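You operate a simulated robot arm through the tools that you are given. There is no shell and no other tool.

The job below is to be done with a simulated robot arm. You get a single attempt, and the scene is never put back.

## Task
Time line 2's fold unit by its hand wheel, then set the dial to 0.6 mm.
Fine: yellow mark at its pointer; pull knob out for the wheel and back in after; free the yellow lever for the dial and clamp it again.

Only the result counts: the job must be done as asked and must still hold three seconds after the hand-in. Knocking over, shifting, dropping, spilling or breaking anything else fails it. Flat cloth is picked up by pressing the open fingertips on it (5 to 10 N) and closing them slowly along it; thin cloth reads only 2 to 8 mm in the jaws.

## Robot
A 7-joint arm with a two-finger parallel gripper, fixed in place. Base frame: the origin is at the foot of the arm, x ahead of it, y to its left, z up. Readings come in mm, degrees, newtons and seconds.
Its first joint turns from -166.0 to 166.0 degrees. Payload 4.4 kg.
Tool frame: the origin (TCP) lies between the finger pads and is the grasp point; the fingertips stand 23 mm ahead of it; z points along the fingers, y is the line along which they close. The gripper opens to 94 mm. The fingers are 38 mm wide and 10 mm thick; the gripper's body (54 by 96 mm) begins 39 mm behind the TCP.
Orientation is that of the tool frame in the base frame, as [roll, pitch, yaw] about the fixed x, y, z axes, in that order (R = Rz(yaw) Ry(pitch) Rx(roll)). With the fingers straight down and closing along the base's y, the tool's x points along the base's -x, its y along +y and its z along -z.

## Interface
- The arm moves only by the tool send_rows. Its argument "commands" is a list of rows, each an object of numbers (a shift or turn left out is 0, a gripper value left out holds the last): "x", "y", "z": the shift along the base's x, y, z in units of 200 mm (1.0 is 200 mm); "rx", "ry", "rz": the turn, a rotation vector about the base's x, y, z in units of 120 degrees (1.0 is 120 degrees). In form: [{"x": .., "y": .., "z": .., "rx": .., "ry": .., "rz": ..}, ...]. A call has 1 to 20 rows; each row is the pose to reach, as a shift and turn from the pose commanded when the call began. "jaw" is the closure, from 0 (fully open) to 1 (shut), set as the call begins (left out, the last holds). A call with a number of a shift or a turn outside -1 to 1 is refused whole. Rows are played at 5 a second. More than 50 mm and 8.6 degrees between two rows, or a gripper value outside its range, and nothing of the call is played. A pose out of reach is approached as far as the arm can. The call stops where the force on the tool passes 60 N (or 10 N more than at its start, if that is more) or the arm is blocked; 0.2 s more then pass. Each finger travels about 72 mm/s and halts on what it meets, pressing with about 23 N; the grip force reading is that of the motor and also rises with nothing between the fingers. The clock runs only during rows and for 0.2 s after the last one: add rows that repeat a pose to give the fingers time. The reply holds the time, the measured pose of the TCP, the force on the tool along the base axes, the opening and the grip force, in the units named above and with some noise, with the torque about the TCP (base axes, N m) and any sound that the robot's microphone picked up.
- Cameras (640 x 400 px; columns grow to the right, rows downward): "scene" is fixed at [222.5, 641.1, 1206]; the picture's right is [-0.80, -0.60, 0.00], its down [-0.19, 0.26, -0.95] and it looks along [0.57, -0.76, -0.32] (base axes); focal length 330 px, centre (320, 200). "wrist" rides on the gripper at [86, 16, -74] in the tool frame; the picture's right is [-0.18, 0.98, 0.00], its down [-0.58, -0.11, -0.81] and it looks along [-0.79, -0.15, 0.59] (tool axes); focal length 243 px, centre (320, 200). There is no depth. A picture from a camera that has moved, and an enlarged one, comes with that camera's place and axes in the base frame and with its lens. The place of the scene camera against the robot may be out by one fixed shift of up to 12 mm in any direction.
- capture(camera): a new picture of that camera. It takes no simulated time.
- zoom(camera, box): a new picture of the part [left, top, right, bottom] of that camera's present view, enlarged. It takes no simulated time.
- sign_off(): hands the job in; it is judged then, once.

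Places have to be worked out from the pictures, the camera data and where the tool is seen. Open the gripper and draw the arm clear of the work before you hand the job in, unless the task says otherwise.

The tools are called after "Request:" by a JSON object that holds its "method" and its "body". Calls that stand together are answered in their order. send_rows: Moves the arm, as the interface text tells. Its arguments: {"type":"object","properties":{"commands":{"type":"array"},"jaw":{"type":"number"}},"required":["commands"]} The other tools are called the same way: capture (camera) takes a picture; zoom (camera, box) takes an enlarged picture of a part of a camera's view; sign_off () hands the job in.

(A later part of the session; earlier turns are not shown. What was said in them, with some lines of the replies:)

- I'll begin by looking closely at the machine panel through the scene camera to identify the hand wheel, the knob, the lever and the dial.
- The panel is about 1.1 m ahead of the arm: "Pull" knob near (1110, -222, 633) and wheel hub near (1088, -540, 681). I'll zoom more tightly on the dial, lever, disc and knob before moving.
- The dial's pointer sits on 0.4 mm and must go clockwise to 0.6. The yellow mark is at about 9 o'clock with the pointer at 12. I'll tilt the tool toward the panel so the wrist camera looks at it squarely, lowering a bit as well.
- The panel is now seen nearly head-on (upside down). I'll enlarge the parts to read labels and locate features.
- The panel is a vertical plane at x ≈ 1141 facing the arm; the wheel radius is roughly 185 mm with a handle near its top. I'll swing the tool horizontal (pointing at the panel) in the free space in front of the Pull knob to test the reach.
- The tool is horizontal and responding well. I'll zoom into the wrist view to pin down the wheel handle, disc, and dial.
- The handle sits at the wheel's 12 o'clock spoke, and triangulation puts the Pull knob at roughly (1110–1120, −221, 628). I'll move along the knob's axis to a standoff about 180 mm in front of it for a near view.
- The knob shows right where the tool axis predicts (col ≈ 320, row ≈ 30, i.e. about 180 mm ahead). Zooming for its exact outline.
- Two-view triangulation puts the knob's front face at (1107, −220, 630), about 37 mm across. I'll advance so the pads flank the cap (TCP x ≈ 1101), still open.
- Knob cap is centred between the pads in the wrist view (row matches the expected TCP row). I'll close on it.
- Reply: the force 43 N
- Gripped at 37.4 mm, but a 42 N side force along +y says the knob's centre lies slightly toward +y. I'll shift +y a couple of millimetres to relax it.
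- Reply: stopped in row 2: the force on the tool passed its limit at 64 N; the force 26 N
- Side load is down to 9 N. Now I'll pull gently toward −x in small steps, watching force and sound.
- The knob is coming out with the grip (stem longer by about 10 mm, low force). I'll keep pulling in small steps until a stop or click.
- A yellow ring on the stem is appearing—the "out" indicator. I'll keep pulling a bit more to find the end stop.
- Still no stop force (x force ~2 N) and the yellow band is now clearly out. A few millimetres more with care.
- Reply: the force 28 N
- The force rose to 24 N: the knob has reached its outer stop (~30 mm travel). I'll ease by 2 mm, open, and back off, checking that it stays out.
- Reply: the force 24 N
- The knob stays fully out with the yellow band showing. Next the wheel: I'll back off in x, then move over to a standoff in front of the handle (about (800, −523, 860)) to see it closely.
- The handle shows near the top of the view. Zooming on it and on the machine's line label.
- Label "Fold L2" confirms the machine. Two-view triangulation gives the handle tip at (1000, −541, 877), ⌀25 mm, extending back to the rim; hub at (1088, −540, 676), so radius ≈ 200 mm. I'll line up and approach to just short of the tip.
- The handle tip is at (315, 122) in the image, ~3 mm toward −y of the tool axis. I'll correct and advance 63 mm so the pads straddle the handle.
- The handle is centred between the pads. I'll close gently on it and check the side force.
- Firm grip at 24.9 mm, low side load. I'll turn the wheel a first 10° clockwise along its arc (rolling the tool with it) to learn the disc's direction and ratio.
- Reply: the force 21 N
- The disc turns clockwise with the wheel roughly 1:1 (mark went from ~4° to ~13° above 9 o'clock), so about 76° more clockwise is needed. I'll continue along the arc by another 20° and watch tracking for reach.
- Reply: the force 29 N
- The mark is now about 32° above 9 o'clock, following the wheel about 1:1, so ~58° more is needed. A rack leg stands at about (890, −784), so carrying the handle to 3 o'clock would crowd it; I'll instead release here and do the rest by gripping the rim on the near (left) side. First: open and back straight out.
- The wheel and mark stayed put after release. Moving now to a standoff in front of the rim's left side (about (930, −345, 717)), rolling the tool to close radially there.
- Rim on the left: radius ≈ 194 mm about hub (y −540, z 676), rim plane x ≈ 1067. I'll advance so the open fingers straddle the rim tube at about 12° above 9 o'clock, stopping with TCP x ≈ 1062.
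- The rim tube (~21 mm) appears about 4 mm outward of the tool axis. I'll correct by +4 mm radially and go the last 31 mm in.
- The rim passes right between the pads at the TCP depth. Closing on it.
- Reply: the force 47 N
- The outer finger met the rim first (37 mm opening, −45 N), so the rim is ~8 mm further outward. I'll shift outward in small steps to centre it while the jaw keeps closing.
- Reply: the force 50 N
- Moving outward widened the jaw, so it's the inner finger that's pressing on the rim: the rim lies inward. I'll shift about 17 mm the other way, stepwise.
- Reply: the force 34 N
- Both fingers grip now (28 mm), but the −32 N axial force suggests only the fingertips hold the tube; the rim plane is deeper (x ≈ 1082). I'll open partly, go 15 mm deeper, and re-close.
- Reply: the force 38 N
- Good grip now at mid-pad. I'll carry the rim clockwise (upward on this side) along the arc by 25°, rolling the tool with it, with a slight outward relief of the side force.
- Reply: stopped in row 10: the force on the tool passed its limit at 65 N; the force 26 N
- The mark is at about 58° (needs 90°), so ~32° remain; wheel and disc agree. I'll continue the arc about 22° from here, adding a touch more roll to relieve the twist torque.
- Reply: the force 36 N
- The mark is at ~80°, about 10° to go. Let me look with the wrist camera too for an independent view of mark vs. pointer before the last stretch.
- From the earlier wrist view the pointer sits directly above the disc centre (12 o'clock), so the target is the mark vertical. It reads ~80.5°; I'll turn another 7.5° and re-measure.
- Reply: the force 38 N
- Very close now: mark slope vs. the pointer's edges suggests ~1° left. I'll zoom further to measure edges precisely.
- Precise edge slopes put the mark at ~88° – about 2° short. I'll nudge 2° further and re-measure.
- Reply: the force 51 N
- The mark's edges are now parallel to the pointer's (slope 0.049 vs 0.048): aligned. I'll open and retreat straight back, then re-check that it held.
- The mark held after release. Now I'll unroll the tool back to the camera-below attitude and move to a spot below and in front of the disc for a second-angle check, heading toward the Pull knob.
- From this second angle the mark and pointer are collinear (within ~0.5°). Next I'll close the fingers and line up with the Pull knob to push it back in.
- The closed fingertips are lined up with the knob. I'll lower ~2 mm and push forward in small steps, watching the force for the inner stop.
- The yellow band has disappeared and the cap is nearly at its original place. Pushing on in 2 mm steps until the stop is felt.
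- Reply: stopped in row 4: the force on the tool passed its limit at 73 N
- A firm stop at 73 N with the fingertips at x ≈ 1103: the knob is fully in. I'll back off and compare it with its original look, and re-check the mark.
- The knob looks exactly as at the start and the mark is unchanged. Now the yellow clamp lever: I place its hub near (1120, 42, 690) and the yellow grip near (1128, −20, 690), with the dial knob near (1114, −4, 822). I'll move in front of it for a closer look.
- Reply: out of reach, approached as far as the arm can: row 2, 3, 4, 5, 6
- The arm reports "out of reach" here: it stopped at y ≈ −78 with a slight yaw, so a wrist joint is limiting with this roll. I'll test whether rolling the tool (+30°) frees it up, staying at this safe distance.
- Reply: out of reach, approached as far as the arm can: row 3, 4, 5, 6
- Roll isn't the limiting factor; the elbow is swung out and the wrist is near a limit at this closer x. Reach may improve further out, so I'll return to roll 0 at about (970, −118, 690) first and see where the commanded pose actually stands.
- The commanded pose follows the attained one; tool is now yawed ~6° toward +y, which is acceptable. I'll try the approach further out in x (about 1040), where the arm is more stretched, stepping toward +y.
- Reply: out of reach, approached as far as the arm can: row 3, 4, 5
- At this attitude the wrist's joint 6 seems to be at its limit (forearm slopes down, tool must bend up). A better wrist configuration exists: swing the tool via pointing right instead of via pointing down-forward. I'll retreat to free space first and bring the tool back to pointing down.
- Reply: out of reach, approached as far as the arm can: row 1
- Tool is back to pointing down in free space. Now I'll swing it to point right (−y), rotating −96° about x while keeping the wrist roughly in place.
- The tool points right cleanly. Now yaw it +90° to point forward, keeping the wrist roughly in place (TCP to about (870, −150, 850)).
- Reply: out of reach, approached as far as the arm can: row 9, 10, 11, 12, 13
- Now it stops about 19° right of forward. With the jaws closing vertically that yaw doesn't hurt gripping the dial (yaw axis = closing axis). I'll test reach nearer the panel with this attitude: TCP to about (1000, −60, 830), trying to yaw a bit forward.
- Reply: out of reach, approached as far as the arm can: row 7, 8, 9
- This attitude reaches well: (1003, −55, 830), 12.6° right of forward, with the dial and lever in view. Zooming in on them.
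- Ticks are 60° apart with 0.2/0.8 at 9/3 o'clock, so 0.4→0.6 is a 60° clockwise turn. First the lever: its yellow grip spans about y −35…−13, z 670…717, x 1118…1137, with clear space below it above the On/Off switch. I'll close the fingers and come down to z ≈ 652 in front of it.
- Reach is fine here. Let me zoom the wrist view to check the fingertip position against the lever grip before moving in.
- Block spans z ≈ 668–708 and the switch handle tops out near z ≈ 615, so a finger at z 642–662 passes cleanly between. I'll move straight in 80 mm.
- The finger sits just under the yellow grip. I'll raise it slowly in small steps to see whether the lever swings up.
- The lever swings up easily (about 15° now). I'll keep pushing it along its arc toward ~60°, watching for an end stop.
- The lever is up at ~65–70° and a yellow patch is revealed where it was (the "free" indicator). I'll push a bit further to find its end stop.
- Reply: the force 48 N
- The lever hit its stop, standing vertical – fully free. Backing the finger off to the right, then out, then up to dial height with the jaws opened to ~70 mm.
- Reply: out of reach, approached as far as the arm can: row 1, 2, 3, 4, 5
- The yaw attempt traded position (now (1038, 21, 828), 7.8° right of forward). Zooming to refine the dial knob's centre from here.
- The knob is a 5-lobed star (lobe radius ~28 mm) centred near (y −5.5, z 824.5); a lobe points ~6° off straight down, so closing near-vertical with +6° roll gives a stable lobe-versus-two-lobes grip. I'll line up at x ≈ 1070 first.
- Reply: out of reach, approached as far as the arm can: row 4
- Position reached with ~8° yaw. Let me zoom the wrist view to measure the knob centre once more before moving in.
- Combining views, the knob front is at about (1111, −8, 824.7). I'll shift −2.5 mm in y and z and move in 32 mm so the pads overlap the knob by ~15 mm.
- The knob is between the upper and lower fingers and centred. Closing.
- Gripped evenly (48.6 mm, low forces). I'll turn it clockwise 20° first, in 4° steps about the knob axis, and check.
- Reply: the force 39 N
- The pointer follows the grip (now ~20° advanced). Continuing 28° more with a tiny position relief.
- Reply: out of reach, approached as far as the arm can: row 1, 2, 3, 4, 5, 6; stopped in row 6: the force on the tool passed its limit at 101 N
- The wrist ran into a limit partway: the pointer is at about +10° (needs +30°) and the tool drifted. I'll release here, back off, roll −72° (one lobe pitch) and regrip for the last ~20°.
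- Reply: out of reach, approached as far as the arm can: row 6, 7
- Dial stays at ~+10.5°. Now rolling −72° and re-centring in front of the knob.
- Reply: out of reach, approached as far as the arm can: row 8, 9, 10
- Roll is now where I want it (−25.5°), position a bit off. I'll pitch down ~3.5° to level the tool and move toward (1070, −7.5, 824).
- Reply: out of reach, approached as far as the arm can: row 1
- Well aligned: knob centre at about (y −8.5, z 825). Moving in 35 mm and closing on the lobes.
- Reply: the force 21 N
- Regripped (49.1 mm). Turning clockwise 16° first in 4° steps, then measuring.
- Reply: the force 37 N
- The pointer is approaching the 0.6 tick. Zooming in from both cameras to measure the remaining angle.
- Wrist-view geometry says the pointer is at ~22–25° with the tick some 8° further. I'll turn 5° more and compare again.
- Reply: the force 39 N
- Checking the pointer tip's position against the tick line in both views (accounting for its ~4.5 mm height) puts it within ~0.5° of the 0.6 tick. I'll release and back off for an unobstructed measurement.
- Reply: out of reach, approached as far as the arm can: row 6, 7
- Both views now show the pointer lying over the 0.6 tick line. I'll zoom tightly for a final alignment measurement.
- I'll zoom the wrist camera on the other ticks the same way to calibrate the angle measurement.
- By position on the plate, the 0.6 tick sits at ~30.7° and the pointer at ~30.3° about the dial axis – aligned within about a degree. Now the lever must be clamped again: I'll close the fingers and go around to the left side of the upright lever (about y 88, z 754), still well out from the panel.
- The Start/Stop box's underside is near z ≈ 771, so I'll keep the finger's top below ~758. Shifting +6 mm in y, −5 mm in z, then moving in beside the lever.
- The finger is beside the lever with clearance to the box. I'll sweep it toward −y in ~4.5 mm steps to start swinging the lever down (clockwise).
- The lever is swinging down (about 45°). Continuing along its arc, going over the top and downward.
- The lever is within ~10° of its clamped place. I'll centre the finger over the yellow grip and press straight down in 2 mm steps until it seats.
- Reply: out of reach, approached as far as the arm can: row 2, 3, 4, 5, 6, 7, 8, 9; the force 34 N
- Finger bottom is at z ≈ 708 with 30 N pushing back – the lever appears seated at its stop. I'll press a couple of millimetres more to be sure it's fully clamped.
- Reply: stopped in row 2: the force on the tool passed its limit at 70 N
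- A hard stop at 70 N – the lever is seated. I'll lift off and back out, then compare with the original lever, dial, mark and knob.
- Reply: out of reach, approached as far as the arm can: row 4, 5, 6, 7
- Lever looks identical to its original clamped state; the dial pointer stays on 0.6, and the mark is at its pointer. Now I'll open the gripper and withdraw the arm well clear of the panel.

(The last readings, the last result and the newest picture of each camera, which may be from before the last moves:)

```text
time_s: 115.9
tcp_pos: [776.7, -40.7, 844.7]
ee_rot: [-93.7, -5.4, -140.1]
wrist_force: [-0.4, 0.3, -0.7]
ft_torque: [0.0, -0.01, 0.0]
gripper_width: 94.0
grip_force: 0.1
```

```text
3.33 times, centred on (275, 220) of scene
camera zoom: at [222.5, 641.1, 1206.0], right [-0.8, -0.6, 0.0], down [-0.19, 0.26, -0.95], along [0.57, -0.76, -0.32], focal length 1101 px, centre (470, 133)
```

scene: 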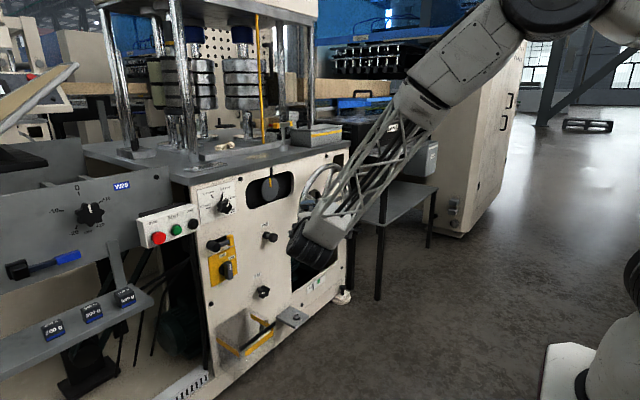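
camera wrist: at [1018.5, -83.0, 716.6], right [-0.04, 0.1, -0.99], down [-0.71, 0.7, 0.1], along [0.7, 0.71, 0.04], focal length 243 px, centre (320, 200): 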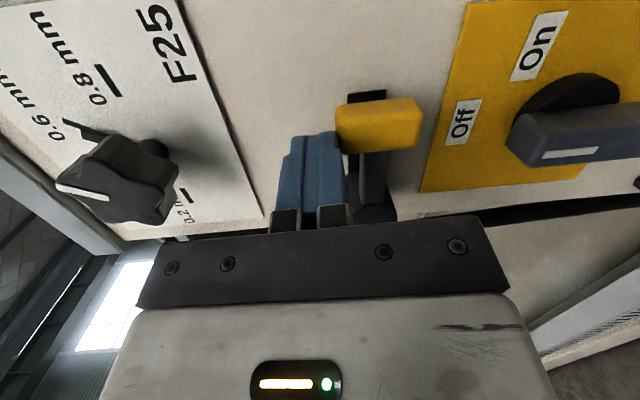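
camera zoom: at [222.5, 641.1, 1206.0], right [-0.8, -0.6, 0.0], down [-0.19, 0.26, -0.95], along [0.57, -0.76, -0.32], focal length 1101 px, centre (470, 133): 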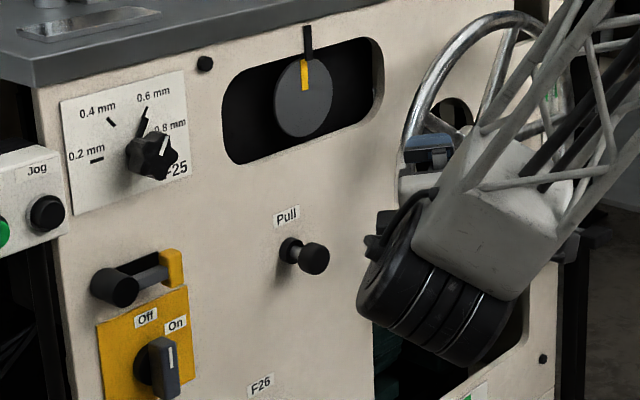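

Everything looks right and the arm is clear. For an independent head-on verification of the dial and mark, I'll swing the tool back to pointing down in free space and look at the panel squarely with the wrist camera.

Request:
{"method": "send_rows", "body": {"commands": [{"x": -0.087, "y": -0.16, "z": 0.084, "rz": -0.066}, {"x": -0.174, "y": -0.32, "z": 0.168, "rz": -0.132}, {"x": -0.261, "y": -0.48, "z": 0.252, "rz": -0.198}, {"x": -0.348, "y": -0.64, "z": 0.336, "rz": -0.264}, {"x": -0.435, "y": -0.8, "z": 0.42, "rz": -0.33}]}}

Request:
{"method": "send_rows", "body": {"commands": [{"x": -0.02, "y": 0.06, "z": -0.012, "rx": 0.065}, {"x": -0.04, "y": 0.12, "z": -0.025, "rx": 0.13}, {"x": -0.06, "y": 0.18, "z": -0.037, "rx": 0.195}, {"x": -0.08, "y": 0.24, "z": -0.05, "rx": 0.26}, {"x": -0.1, "y": 0.3, "z": -0.062, "rx": 0.325}, {"x": -0.12, "y": 0.36, "z": -0.075, "rx": 0.39}, {"x": -0.14, "y": 0.42, "z": -0.087, "rx": 0.455}, {"x": -0.16, "y": 0.48, "z": -0.1, "rx": 0.52}, {"x": -0.18, "y": 0.54, "z": -0.112, "rx": 0.585}, {"x": -0.2, "y": 0.6, "z": -0.125, "rx": 0.65}, {"x": -0.22, "y": 0.65, "z": -0.137, "rx": 0.715}, {"x": -0.25, "y": 0.7, "z": -0.15, "rx": 0.78}, {"x": -0.25, "y": 0.7, "z": -0.15, "rx": 0.78}]}}

Request:
{"method": "capture", "body": {"camera": "wrist"}}

```text
time_s: 117.1
tcp_pos: [691.7, -199.3, 930.3]
ee_rot: [-93.7, -5.5, -179.8]
wrist_force: [-0.2, -0.2, 0.1]
ft_torque: [-0.01, 0.02, 0.02]
gripper_width: 93.9
grip_force: 0.0
```

```text
time_s: 119.9
tcp_pos: [640.4, -59.6, 898.9]
ee_rot: [172.8, 0.8, -174.5]
wrist_force: [-0.1, 0.6, 0.3]
ft_torque: [0.0, 0.03, 0.03]
gripper_width: 93.9
grip_force: 0.0
```

```text
taken
camera wrist: at [551.9, -60.3, 974.4], right [0.09, 0.99, 0.13], down [0.59, -0.15, 0.79], along [0.8, 0.0, -0.6], focal length 243 px, centre (320, 200)
```

wrist: 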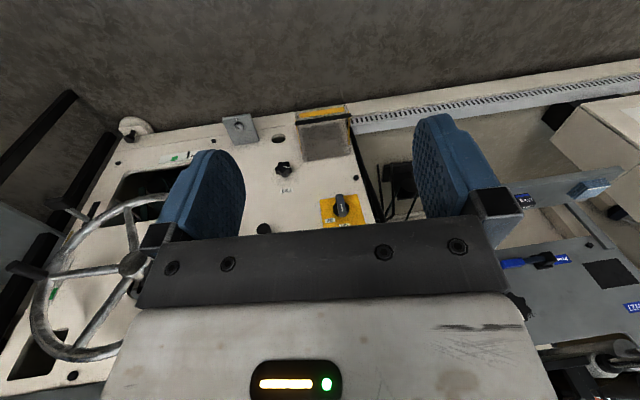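

Tool is down; now I'll tilt it 36° toward the panel so the wrist camera looks straight at it.

Request:
{"method": "send_rows", "body": {"commands": [{"ry": -0.06, "z": 0.05}, {"ry": -0.12, "z": 0.1}, {"ry": -0.18, "z": 0.15}, {"ry": -0.24, "z": 0.2}, {"ry": -0.3, "z": 0.25}, {"ry": -0.3, "z": 0.25}]}}

Request:
{"method": "capture", "body": {"camera": "wrist"}}

```text
time_s: 121.3
tcp_pos: [641.3, -59.4, 949.3]
ee_rot: [176.8, 36.5, -173.1]
wrist_force: [0.3, 0.2, 0.8]
ft_torque: [-0.01, -0.02, 0.0]
gripper_width: 94.2
grip_force: 0.0
```

```text
taken
camera wrist: at [525.6, -61.2, 958.2], right [0.0, 0.99, 0.15], down [0.01, -0.15, 0.99], along [1.0, 0.0, -0.01], focal length 243 px, centre (320, 200)
```

wrist: 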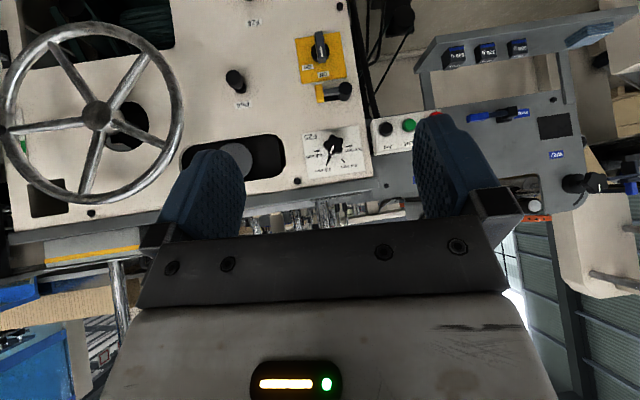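

The camera now faces the panel squarely (along ≈ +x). Zooming in on the dial, disc, lever and knob.

Request:
{"method": "zoom", "body": {"camera": "wrist", "box": [310, 130, 358, 160]}}

Request:
{"method": "zoom", "body": {"camera": "wrist", "box": [296, 120, 376, 190]}}

Request:
{"method": "zoom", "body": {"camera": "wrist", "box": [205, 130, 285, 200]}}

Request:
{"method": "zoom", "body": {"camera": "wrist", "box": [200, 20, 380, 140]}}

```text
13.33 times, centred on (334, 145) of wrist
camera zoom: at [525.6, -61.2, 958.2], right [0.0, 0.99, 0.15], down [0.01, -0.15, 0.99], along [1.0, 0.0, -0.01], focal length 3235 px, centre (133, 933)
```

zoom: 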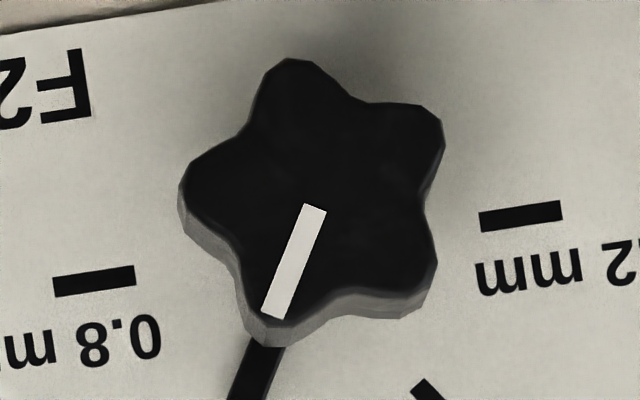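

```text
5.71 times, centred on (336, 155) of wrist
camera zoom: at [525.6, -61.2, 958.2], right [0.0, 0.99, 0.15], down [0.01, -0.15, 0.99], along [1.0, 0.0, -0.01], focal length 1386 px, centre (229, 457)
```

zoom: 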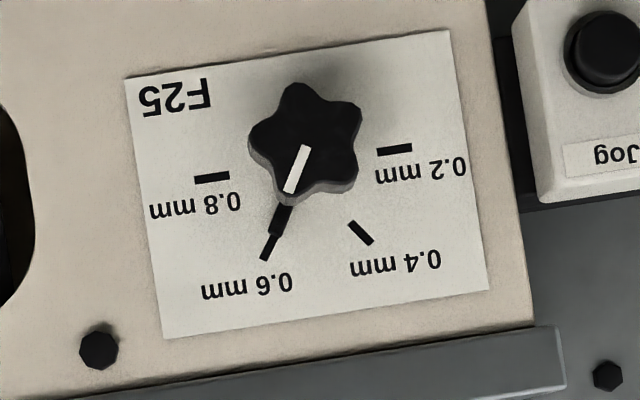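

```text
5.71 times, centred on (245, 165) of wrist
camera zoom: at [525.6, -61.2, 958.2], right [0.0, 0.99, 0.15], down [0.01, -0.15, 0.99], along [1.0, 0.0, -0.01], focal length 1386 px, centre (749, 400)
```

zoom: 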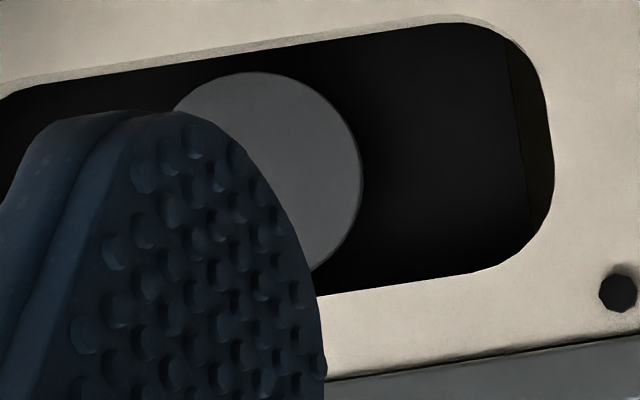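

```text
3.33 times, centred on (290, 80) of wrist
camera zoom: at [525.6, -61.2, 958.2], right [0.0, 0.99, 0.15], down [0.01, -0.15, 0.99], along [1.0, 0.0, -0.01], focal length 809 px, centre (420, 600)
```

zoom: 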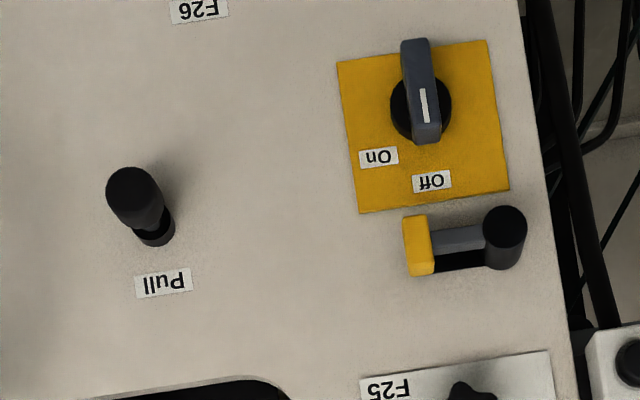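

Head-on, the dial's white line measures 29.4° and the pointer ~31° from vertical – right on the 30° of 0.6 mm; lever clamped, knob in. I'll shift sideways to see the disc unobstructed as a last check.

Request:
{"method": "send_rows", "body": {"commands": [{"y": -0.2}, {"y": -0.4}, {"y": -0.6}, {"y": -0.8}, {"y": -0.95}, {"y": -0.95}]}}

Request:
{"method": "capture", "body": {"camera": "wrist"}}

Request:
{"method": "zoom", "body": {"camera": "wrist", "box": [270, 120, 390, 210]}}

```text
time_s: 122.7
tcp_pos: [642.5, -249.9, 947.3]
ee_rot: [176.7, 36.6, -173.1]
wrist_force: [0.8, 0.7, -0.3]
ft_torque: [-0.04, -0.03, 0.01]
gripper_width: 94.1
grip_force: 0.0
```

```text
taken
camera wrist: at [526.7, -252.2, 957.2], right [0.0, 0.99, 0.15], down [0.01, -0.15, 0.99], along [1.0, 0.0, -0.01], focal length 243 px, centre (320, 200)
```

wrist: 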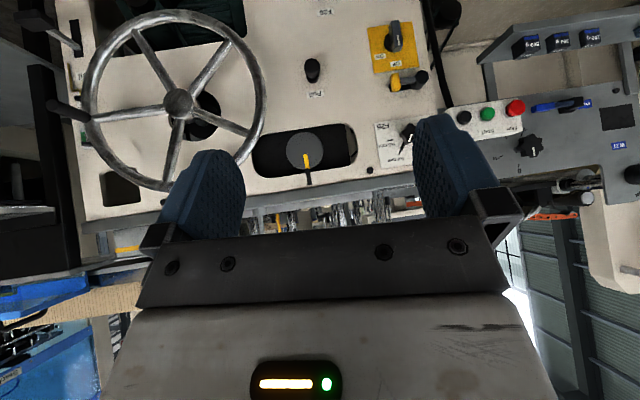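

```text
4.44 times, centred on (330, 165) of wrist
camera zoom: at [526.7, -252.2, 957.2], right [0.0, 0.99, 0.15], down [0.01, -0.15, 0.99], along [1.0, 0.0, -0.01], focal length 1078 px, centre (276, 356)
```

zoom: 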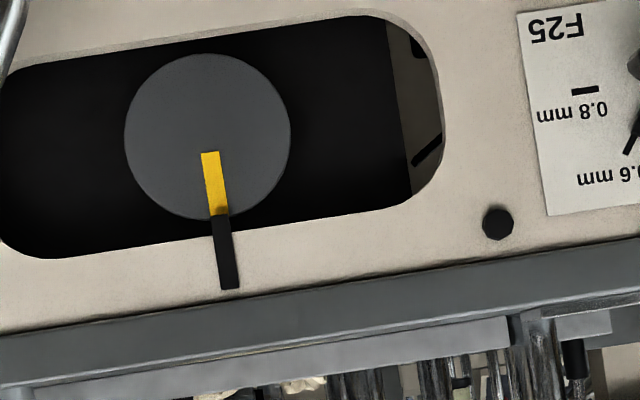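

Head-on, the yellow mark is collinear with its pointer. The dial is on 0.6, the lever is clamped, the knob is in, the gripper is open and the arm is well clear, so I'm handing in.

Request:
{"method": "sign_off", "body": {}}

```text
The job is handed in.
```

Line 2's fold unit is timed and dial F25 is set to 0.6 mm. The job is handed in; the judge's result hasn't come back.

- **Timing:** I pulled the knob out fully and turned the hand wheel clockwise. The yellow mark now lines up with its pointer to within about half a degree, checked from three camera angles. The knob is pushed back in to its stop and looks the same as at the start.
- **Dial:** I raised the yellow lever to its stop to free the dial, then turned the dial from 0.4 to 0.6 mm. Seen head-on, the white line on the knob is at about 29° and the pointer at about 31°. The 0.6 mark is at 30°. The lever is pressed back down against its stop and looks as it did at the start.
- **Hard pushes:** While I was turning the dial, the arm hit a joint limit and the force on the dial briefly reached 101 N. I released it and regripped to finish. Seating the knob and the lever took about 73 N and 70 N. I saw no damage afterwards.
- **Surroundings:** I saw nothing else knocked or moved. The gripper is open and the arm is clear of the machine.
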